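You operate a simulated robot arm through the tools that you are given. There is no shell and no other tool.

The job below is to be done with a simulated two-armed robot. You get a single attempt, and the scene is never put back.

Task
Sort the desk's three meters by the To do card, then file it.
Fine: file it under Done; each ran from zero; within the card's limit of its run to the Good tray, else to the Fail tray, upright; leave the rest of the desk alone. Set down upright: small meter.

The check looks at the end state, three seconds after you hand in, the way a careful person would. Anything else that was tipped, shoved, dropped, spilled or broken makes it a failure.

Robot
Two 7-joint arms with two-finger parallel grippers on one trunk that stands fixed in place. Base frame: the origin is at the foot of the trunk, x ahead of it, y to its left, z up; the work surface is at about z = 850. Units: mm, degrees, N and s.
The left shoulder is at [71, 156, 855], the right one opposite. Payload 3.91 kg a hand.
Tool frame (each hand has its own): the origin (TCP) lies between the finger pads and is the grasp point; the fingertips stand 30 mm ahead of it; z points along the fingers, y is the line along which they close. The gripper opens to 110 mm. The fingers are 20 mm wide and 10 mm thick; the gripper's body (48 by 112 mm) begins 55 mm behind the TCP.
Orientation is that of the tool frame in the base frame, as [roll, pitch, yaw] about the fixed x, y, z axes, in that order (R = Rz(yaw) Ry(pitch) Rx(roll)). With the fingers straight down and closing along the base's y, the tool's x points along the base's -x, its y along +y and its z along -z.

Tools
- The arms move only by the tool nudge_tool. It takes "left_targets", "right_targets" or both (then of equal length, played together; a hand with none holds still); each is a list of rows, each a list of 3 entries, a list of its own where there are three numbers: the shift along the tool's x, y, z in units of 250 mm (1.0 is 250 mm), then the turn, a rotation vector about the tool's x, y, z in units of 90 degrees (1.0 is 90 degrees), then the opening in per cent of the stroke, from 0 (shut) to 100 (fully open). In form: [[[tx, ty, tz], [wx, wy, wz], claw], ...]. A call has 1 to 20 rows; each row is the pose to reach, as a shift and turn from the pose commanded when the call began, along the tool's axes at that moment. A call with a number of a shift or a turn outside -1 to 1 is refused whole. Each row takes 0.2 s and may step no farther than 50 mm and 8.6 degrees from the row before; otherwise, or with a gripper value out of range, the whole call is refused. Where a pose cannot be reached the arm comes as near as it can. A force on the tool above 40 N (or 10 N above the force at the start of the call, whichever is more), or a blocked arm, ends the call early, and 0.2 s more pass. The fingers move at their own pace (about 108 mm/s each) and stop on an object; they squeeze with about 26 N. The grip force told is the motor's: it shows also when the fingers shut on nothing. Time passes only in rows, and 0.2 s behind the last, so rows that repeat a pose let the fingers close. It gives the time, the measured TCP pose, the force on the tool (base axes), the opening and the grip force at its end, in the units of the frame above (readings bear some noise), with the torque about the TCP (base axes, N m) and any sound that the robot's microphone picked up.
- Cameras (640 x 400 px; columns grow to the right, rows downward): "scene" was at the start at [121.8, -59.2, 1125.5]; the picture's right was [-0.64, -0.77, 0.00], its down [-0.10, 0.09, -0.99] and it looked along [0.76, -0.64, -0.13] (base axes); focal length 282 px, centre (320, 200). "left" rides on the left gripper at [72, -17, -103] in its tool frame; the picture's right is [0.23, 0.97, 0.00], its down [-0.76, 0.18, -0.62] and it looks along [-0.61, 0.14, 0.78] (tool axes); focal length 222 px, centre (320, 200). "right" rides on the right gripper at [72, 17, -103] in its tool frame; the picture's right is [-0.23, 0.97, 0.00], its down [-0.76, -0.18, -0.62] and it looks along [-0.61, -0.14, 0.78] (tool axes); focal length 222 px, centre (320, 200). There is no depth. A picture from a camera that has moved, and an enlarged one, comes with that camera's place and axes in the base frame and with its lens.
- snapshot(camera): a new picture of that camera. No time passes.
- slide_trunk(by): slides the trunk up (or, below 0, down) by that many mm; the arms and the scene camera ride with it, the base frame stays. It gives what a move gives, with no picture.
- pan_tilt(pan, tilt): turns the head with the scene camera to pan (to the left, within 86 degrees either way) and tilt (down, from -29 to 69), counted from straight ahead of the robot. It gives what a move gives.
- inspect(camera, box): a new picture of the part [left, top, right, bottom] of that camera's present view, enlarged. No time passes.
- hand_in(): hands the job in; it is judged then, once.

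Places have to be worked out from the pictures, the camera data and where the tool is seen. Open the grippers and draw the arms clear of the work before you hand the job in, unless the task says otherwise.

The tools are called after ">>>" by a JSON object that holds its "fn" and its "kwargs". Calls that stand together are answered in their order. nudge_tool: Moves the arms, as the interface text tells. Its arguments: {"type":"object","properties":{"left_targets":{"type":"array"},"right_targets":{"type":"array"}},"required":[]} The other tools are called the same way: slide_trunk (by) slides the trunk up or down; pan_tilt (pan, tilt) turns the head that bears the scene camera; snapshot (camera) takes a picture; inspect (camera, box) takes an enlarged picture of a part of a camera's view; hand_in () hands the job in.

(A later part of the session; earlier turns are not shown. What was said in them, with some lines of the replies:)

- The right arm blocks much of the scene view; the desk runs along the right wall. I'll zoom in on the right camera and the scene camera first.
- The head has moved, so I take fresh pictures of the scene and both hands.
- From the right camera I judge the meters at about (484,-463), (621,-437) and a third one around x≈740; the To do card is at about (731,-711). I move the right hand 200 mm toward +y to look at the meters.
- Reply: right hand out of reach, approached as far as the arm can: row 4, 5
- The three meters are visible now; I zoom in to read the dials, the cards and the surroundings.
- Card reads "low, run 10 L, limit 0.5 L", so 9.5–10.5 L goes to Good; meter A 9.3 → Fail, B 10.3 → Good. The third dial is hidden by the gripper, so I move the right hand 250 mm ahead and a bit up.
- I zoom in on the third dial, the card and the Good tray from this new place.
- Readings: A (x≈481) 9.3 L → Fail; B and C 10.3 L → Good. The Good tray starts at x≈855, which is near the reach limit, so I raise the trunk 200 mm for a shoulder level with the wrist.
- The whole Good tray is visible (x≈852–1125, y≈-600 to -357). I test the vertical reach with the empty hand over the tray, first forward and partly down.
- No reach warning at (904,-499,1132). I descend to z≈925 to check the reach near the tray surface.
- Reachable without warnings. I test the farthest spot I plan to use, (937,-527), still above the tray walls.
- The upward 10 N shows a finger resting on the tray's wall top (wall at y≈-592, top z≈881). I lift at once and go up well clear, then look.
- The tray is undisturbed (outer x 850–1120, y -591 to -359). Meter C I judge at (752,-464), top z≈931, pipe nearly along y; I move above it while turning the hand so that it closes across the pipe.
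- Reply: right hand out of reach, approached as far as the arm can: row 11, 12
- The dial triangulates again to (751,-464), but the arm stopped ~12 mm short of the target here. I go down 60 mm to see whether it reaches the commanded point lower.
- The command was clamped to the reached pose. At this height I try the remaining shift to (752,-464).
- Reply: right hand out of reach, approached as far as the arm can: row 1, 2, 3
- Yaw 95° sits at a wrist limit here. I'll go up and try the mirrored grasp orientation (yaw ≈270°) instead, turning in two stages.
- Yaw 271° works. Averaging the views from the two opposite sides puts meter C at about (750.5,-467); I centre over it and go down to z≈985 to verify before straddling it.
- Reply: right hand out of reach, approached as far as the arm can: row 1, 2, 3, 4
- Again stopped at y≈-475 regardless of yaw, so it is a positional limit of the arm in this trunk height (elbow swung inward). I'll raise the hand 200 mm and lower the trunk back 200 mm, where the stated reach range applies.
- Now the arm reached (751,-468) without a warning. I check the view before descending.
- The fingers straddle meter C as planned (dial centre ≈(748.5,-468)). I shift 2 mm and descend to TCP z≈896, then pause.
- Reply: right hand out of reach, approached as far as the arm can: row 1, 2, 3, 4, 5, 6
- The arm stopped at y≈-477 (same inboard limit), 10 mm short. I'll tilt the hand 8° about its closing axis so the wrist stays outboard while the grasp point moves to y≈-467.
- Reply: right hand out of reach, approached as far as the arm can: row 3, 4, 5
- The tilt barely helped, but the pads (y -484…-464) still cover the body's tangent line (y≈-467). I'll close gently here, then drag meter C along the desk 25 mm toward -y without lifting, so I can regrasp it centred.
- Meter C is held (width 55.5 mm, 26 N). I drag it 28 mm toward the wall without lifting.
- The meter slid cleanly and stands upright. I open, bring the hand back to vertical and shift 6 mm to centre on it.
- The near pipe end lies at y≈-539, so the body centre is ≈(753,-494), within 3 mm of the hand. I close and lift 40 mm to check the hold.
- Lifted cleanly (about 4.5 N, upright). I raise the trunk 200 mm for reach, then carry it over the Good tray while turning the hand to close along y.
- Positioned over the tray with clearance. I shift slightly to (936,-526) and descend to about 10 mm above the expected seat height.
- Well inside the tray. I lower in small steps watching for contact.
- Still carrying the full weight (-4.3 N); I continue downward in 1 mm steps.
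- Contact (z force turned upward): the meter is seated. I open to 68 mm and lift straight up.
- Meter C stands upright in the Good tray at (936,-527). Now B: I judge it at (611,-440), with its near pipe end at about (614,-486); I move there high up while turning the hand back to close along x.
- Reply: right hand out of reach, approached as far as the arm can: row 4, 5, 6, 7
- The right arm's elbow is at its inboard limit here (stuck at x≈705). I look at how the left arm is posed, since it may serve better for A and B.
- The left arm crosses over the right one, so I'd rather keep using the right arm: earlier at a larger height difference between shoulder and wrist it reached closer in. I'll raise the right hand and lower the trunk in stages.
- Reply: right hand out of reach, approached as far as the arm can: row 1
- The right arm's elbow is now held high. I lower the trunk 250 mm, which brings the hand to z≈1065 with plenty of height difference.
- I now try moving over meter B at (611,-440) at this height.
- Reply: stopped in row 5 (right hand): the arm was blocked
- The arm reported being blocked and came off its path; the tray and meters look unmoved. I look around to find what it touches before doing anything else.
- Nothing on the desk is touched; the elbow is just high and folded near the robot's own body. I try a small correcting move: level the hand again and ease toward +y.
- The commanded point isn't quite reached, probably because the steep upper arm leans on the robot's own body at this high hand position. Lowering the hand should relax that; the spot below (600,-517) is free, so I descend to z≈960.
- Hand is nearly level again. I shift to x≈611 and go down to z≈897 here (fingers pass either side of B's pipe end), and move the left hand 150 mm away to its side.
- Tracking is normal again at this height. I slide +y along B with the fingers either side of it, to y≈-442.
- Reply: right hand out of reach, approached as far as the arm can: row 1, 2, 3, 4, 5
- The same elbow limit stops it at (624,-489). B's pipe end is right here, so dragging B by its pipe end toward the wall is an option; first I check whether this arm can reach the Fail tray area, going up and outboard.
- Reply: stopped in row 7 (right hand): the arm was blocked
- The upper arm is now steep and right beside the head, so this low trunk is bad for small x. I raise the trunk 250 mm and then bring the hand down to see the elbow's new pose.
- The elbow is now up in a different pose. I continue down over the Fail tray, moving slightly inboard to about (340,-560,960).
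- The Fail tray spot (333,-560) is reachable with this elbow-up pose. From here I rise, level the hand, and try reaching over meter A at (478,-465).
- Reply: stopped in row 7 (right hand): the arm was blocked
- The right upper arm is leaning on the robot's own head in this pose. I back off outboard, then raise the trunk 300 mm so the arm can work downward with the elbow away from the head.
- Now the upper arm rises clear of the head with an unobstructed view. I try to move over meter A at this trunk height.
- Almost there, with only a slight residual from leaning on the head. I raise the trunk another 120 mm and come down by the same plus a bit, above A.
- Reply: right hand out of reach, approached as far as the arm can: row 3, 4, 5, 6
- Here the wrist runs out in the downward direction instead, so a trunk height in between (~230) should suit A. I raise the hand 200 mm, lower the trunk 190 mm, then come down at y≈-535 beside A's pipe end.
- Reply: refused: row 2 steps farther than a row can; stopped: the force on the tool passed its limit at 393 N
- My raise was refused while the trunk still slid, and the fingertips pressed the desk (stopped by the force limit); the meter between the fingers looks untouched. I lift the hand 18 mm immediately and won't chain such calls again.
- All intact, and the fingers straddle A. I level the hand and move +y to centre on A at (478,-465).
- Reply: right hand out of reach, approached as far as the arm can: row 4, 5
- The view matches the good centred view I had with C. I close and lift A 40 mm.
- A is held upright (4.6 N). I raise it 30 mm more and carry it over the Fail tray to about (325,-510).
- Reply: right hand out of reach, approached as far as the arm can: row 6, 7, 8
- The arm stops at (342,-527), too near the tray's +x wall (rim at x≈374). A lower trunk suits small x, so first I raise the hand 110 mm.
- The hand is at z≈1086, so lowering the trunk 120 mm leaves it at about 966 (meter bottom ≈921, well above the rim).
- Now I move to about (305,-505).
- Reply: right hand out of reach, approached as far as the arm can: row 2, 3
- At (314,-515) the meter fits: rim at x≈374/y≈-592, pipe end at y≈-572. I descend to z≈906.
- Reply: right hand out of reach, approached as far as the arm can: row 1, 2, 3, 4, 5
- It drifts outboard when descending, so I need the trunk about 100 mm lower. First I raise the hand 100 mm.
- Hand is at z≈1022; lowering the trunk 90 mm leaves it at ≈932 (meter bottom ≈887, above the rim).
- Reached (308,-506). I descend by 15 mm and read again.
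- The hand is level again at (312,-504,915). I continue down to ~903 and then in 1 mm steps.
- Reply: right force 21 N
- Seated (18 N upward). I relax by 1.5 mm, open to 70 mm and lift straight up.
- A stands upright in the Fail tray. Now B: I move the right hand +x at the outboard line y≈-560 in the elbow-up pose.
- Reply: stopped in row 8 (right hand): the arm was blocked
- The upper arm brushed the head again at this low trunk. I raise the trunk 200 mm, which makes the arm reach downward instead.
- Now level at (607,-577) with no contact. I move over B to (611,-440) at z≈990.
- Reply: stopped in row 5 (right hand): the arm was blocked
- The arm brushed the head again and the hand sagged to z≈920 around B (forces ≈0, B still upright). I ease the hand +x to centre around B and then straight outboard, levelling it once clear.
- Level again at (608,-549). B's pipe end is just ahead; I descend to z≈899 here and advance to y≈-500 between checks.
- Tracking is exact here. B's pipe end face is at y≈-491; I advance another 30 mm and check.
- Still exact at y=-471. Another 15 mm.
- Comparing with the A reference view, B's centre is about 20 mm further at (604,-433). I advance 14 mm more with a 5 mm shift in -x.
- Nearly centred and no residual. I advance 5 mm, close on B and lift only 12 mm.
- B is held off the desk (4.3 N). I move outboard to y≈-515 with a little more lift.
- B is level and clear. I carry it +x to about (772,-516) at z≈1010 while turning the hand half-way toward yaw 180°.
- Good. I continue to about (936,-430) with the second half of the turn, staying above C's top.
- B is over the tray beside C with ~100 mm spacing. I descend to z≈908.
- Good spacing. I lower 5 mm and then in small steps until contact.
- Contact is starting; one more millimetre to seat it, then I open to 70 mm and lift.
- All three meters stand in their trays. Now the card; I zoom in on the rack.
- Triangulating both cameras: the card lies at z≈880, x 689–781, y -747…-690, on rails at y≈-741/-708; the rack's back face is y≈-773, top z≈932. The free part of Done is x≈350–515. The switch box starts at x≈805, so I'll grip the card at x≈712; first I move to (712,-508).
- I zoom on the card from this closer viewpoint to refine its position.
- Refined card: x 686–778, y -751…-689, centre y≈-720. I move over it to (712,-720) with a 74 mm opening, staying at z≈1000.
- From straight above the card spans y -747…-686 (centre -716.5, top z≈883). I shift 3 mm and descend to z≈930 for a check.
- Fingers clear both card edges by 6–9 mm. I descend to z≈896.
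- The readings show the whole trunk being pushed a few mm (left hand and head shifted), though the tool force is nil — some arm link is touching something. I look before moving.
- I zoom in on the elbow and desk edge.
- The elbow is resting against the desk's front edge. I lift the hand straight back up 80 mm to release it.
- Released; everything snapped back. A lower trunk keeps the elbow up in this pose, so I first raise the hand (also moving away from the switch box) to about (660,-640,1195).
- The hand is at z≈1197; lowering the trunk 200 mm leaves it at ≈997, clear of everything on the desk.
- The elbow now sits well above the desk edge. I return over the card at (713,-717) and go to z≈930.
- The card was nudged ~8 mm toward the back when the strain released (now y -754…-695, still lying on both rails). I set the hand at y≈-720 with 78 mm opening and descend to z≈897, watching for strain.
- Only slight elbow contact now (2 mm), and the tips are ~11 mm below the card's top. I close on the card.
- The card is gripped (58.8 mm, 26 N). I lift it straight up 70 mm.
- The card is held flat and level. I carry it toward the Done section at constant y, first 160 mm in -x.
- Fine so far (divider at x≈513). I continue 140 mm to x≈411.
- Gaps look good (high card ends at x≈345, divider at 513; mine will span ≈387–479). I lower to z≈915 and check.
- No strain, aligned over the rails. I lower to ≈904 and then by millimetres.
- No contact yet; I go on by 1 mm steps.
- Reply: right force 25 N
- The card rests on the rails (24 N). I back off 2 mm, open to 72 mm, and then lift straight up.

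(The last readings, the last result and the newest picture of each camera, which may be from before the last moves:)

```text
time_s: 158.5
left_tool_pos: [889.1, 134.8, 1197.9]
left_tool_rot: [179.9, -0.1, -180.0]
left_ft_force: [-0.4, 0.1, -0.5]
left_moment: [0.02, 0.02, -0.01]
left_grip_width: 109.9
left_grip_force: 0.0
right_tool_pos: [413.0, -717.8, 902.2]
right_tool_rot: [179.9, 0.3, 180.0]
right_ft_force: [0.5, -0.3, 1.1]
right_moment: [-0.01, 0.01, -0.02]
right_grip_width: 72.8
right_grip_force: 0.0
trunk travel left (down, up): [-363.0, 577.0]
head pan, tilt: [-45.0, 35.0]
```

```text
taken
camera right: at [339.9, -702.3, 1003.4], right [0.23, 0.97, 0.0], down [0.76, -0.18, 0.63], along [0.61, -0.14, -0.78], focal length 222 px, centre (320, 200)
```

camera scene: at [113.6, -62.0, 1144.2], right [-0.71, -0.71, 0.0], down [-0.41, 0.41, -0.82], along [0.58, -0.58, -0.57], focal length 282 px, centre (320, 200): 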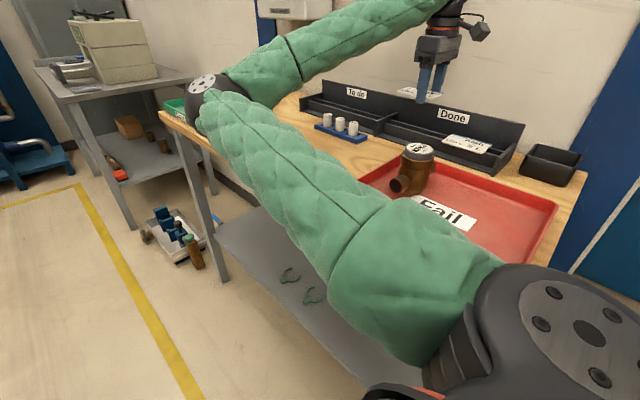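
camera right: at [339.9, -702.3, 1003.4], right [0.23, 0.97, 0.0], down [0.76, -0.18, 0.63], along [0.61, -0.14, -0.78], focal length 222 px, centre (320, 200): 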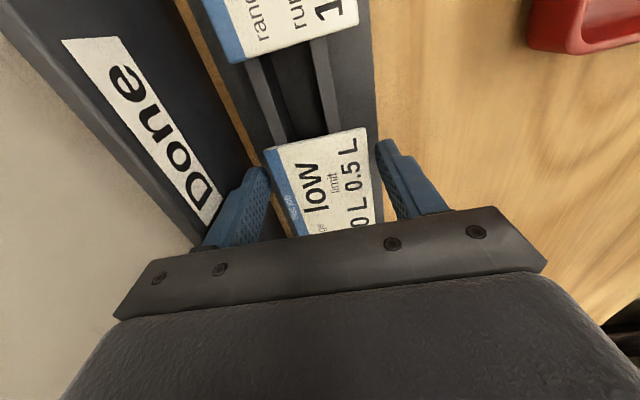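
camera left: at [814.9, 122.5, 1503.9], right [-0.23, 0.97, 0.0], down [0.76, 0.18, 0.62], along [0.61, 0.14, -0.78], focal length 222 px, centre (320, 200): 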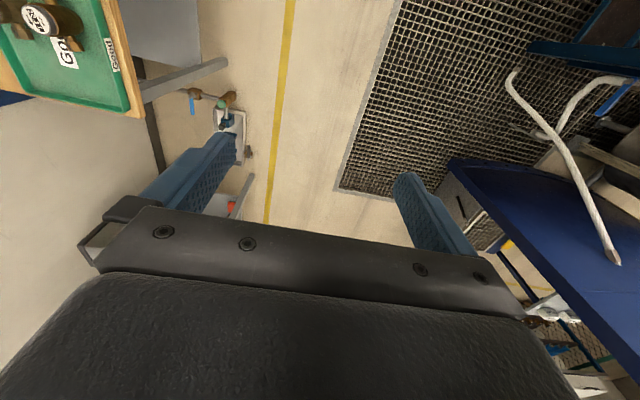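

The fingers have let go with clearance on both sides. I lift straight up ~150 mm.

>>> {"fn": "nudge_tool", "kwargs": {"right_targets": [[[0, 0, -0.05], [0, 0, 0], 66], [[0, 0, -0.14], [0, 0, 0], 66], [[0, 0, -0.28], [0, 0, 0], 66], [[0, 0, -0.45], [0, 0, 0], 66], [[0, 0, -0.62], [0, 0, 0], 66]]}}

>>> {"fn": "snapshot", "kwargs": {"camera": "right"}}

>>> {"fn": "snapshot", "kwargs": {"camera": "scene"}}

```text
time_s: 159.7
left_tool_pos: [888.0, 136.2, 1198.0]
left_tool_rot: [180.0, -0.1, -179.9]
left_ft_force: [0.3, 0.0, 0.6]
left_moment: [0.02, 0.01, 0.0]
left_grip_width: 110.0
left_grip_force: 0.1
right_tool_pos: [410.7, -719.5, 1056.8]
right_tool_rot: [180.0, 0.2, -180.0]
right_ft_force: [0.0, 0.3, 0.1]
right_moment: [-0.02, -0.01, -0.05]
right_grip_width: 72.6
right_grip_force: 0.1
trunk travel left (down, up): [-363.0, 577.0]
head pan, tilt: [-45.0, 35.0]
```

```text
taken
camera right: at [337.4, -702.8, 1160.4], right [0.23, 0.97, 0.0], down [0.76, -0.18, 0.63], along [0.61, -0.14, -0.78], focal length 222 px, centre (320, 200)
```

right: 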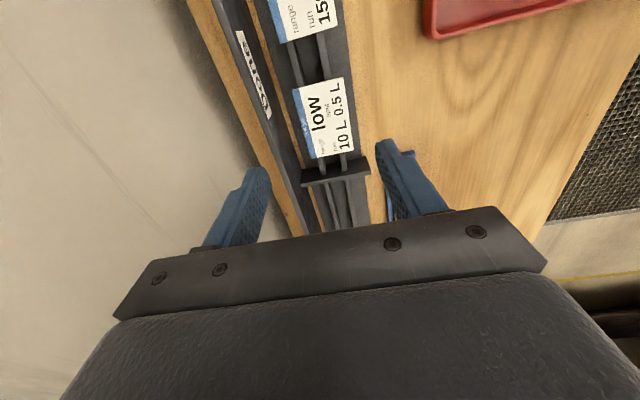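

```text
taken
camera scene: at [112.6, -61.5, 1144.4], right [-0.71, -0.71, 0.0], down [-0.41, 0.41, -0.82], along [0.58, -0.58, -0.57], focal length 282 px, centre (320, 200)
```

scene: 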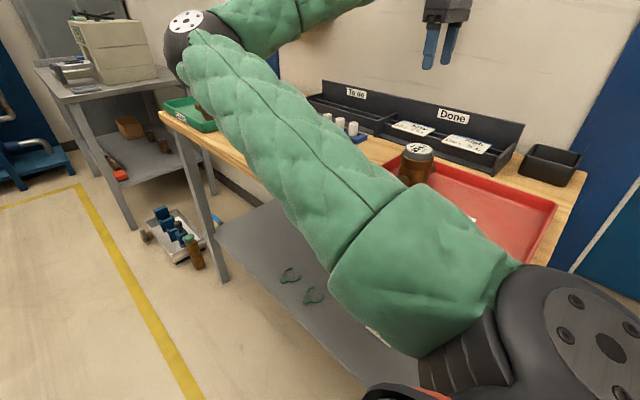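

The card lies in the Done section next to the high card. I open the gripper, raise the trunk 200 mm to draw both arms clear, and inspect everything.

>>> {"fn": "nudge_tool", "kwargs": {"right_targets": [[[-0.08, 0.06, -0.15], [0, 0, 0], 100], [[-0.16, 0.12, -0.3], [0, 0, 0], 100], [[-0.16, 0.12, -0.45], [0, 0, 0], 100], [[-0.16, 0.12, -0.45], [0, 0, 0], 100]]}}

>>> {"fn": "slide_trunk", "kwargs": {"by": 200}}

>>> {"fn": "snapshot", "kwargs": {"camera": "right"}}

>>> {"fn": "snapshot", "kwargs": {"camera": "scene"}}

>>> {"fn": "snapshot", "kwargs": {"camera": "left"}}

```text
time_s: 160.7
left_tool_pos: [889.5, 134.3, 1197.2]
left_tool_rot: [179.9, -0.1, -179.8]
left_ft_force: [0.3, 0.1, -0.5]
left_moment: [-0.01, -0.03, 0.02]
left_grip_width: 109.7
left_grip_force: 0.3
right_tool_pos: [453.1, -688.4, 1168.4]
right_tool_rot: [179.9, 0.2, -179.9]
right_ft_force: [1.2, 0.7, -0.1]
right_moment: [0.0, 0.02, 0.01]
right_grip_width: 110.0
right_grip_force: 0.1
trunk travel left (down, up): [-363.0, 577.0]
head pan, tilt: [-45.0, 35.0]
```

```text
time_s: 162.8
left_tool_pos: [889.2, 134.2, 1397.3]
left_tool_rot: [-179.9, 0.0, 180.0]
left_ft_force: [-0.8, -0.8, -0.3]
left_moment: [0.01, 0.05, -0.01]
left_grip_width: 110.0
left_grip_force: 0.0
right_tool_pos: [452.3, -690.5, 1368.1]
right_tool_rot: [180.0, 0.2, -180.0]
right_ft_force: [0.0, 0.5, -0.6]
right_moment: [0.0, 0.02, -0.01]
right_grip_width: 109.7
right_grip_force: 0.0
trunk travel left (down, up): [-563.0, 377.0]
head pan, tilt: [-45.0, 35.0]
```

```text
taken
camera right: at [379.3, -672.5, 1471.2], right [0.23, 0.97, 0.0], down [0.76, -0.18, 0.63], along [0.61, -0.14, -0.78], focal length 222 px, centre (320, 200)
```

right: 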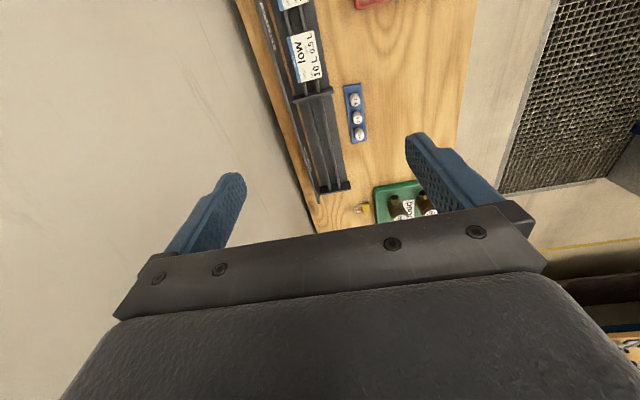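

```text
taken
camera scene: at [113.6, -62.0, 1344.2], right [-0.71, -0.71, 0.0], down [-0.41, 0.41, -0.82], along [0.58, -0.58, -0.57], focal length 282 px, centre (320, 200)
```

scene: 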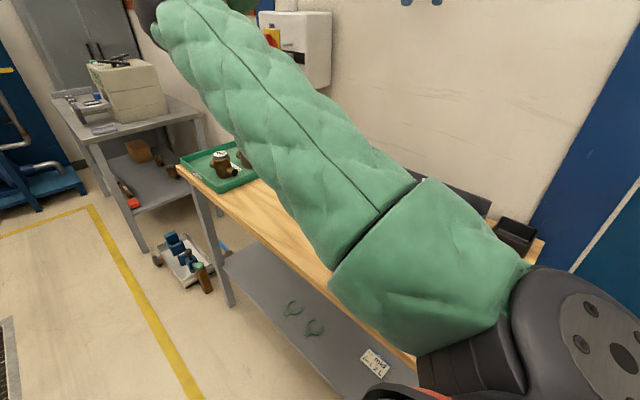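

```text
taken
camera left: at [817.4, 116.5, 1501.7], right [-0.23, 0.97, 0.0], down [0.76, 0.18, 0.62], along [0.61, 0.14, -0.78], focal length 222 px, centre (320, 200)
```

left: 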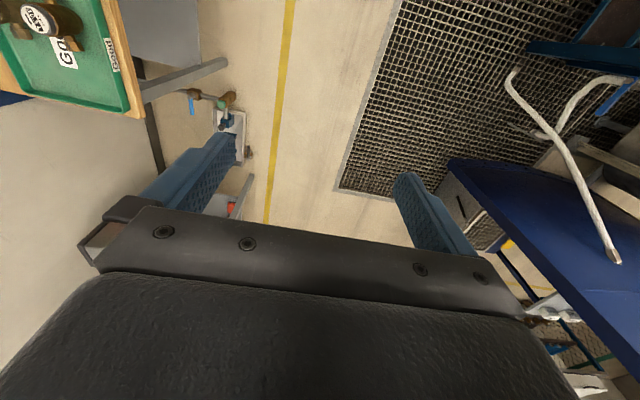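

I take a last look from other head angles and zoom on the right camera's view of the cards, vials and Good tray.

>>> {"fn": "inspect", "kwargs": {"camera": "right", "box": [250, 0, 450, 240]}}

>>> {"fn": "pan_tilt", "kwargs": {"pan": -80, "tilt": 40}}

>>> {"fn": "snapshot", "kwargs": {"camera": "scene"}}

>>> {"fn": "pan_tilt", "kwargs": {"pan": -25, "tilt": 35}}

>>> {"fn": "snapshot", "kwargs": {"camera": "scene"}}

```text
1.67 times, centred on (350, 120) of right
camera zoom: at [379.3, -672.5, 1471.2], right [0.23, 0.97, 0.0], down [0.76, -0.18, 0.63], along [0.61, -0.14, -0.78], focal length 370 px, centre (270, 333)
```

zoom: 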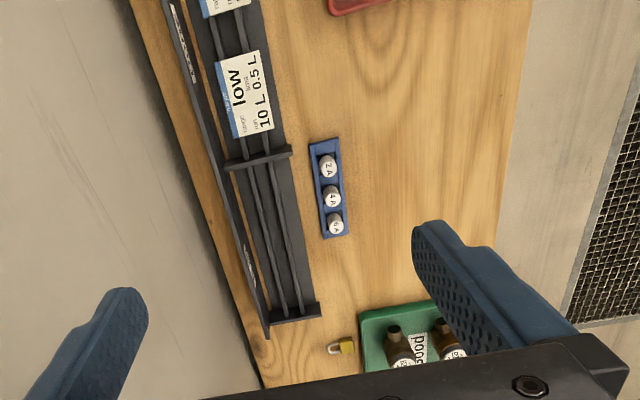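

```text
time_s: 163.9
left_tool_pos: [889.7, 134.6, 1397.4]
left_tool_rot: [180.0, -0.1, -180.0]
left_ft_force: [1.0, 0.1, 0.1]
left_moment: [0.02, -0.01, 0.0]
left_grip_width: 110.0
left_grip_force: 0.1
right_tool_pos: [451.9, -688.8, 1368.4]
right_tool_rot: [179.9, 0.2, 180.0]
right_ft_force: [0.3, -0.8, 0.0]
right_moment: [-0.01, -0.03, -0.01]
right_grip_width: 110.1
right_grip_force: 0.1
trunk travel left (down, up): [-563.0, 377.0]
head pan, tilt: [-80.0, 40.0]
```

```text
taken
camera scene: at [66.0, -83.4, 1336.8], right [-0.98, -0.17, 0.0], down [-0.11, 0.63, -0.77], along [0.13, -0.75, -0.64], focal length 282 px, centre (320, 200)
```

scene: 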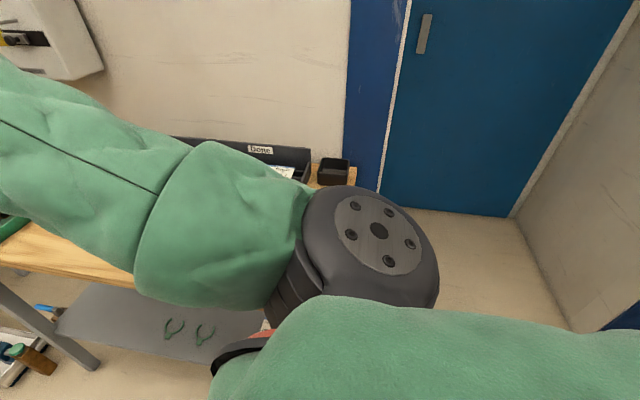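

```text
time_s: 165.1
left_tool_pos: [889.6, 134.9, 1397.7]
left_tool_rot: [-179.9, -0.1, -180.0]
left_ft_force: [-0.5, -0.2, 0.3]
left_moment: [0.01, -0.01, 0.03]
left_grip_width: 110.0
left_grip_force: 0.2
right_tool_pos: [450.7, -688.3, 1368.6]
right_tool_rot: [179.9, 0.2, -179.9]
right_ft_force: [0.2, 0.4, 0.3]
right_moment: [-0.02, -0.02, 0.0]
right_grip_width: 109.9
right_grip_force: 0.1
trunk travel left (down, up): [-563.0, 377.0]
head pan, tilt: [-25.0, 35.0]
```

```text
taken
camera scene: at [130.8, -37.0, 1344.3], right [-0.42, -0.91, 0.0], down [-0.52, 0.24, -0.82], along [0.74, -0.35, -0.57], focal length 282 px, centre (320, 200)
```

scene: 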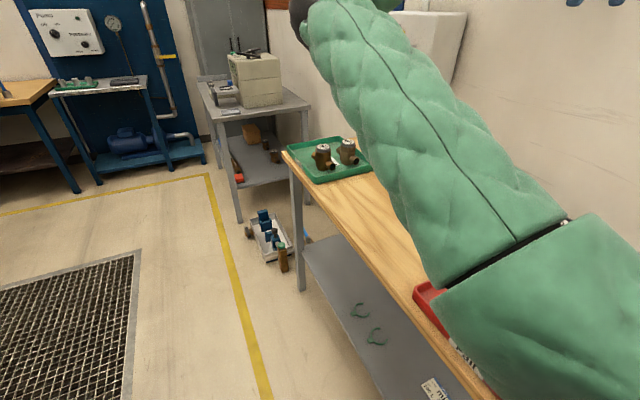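

Both Good meters stand upright, the low card is in Done with the vials and padlock untouched, and A was last seen upright in the Fail tray. Both grippers are open and the arms are high and clear, so I hand in.

>>> {"fn": "hand_in", "kwargs": {}}

```text
The job is handed in.
```

I sorted the three meters and filed the card, then handed the job in. I have no verdict from the check yet.

| Item | Reading | Now |
|---|---|---|
| Meter nearest the Fail tray | 9.3 L | Fail tray, upright |
| Middle meter | 10.3 L | Good tray, upright |
| Meter nearest the Good tray | 10.3 L | Good tray, upright |
| "low" card (run 10 L, limit 0.5 L) | – | Under Done, beside the "high" card |

With that limit, 9.5 to 10.5 L counts as good.

In the last pictures the vials and padlock were where they started. The right arm hid the meter in the Fail tray during the final look. I last saw it standing upright just before the arms went up.

A few contacts happened along the way:
- **Desk:** the right fingertips pressed the desk top at up to 393 N for a moment. A hand move was refused while the trunk slide queued behind it still ran. I saw no damage.
- **Desk edge:** the right elbow leaned on the desk's front edge twice while I was fetching the card. This pushed the robot's trunk a few millimetres, and letting go the first time nudged the card about 8 mm on its rails before I picked it up.
- **Good tray:** a finger rested briefly on the rim at about 10 N, and the tray did not move.
- **Meters:** the meter nearest the Good tray was slid 28 mm along the desk so I could regrasp it. The middle one may have been brushed before I lifted it. Both stayed upright.
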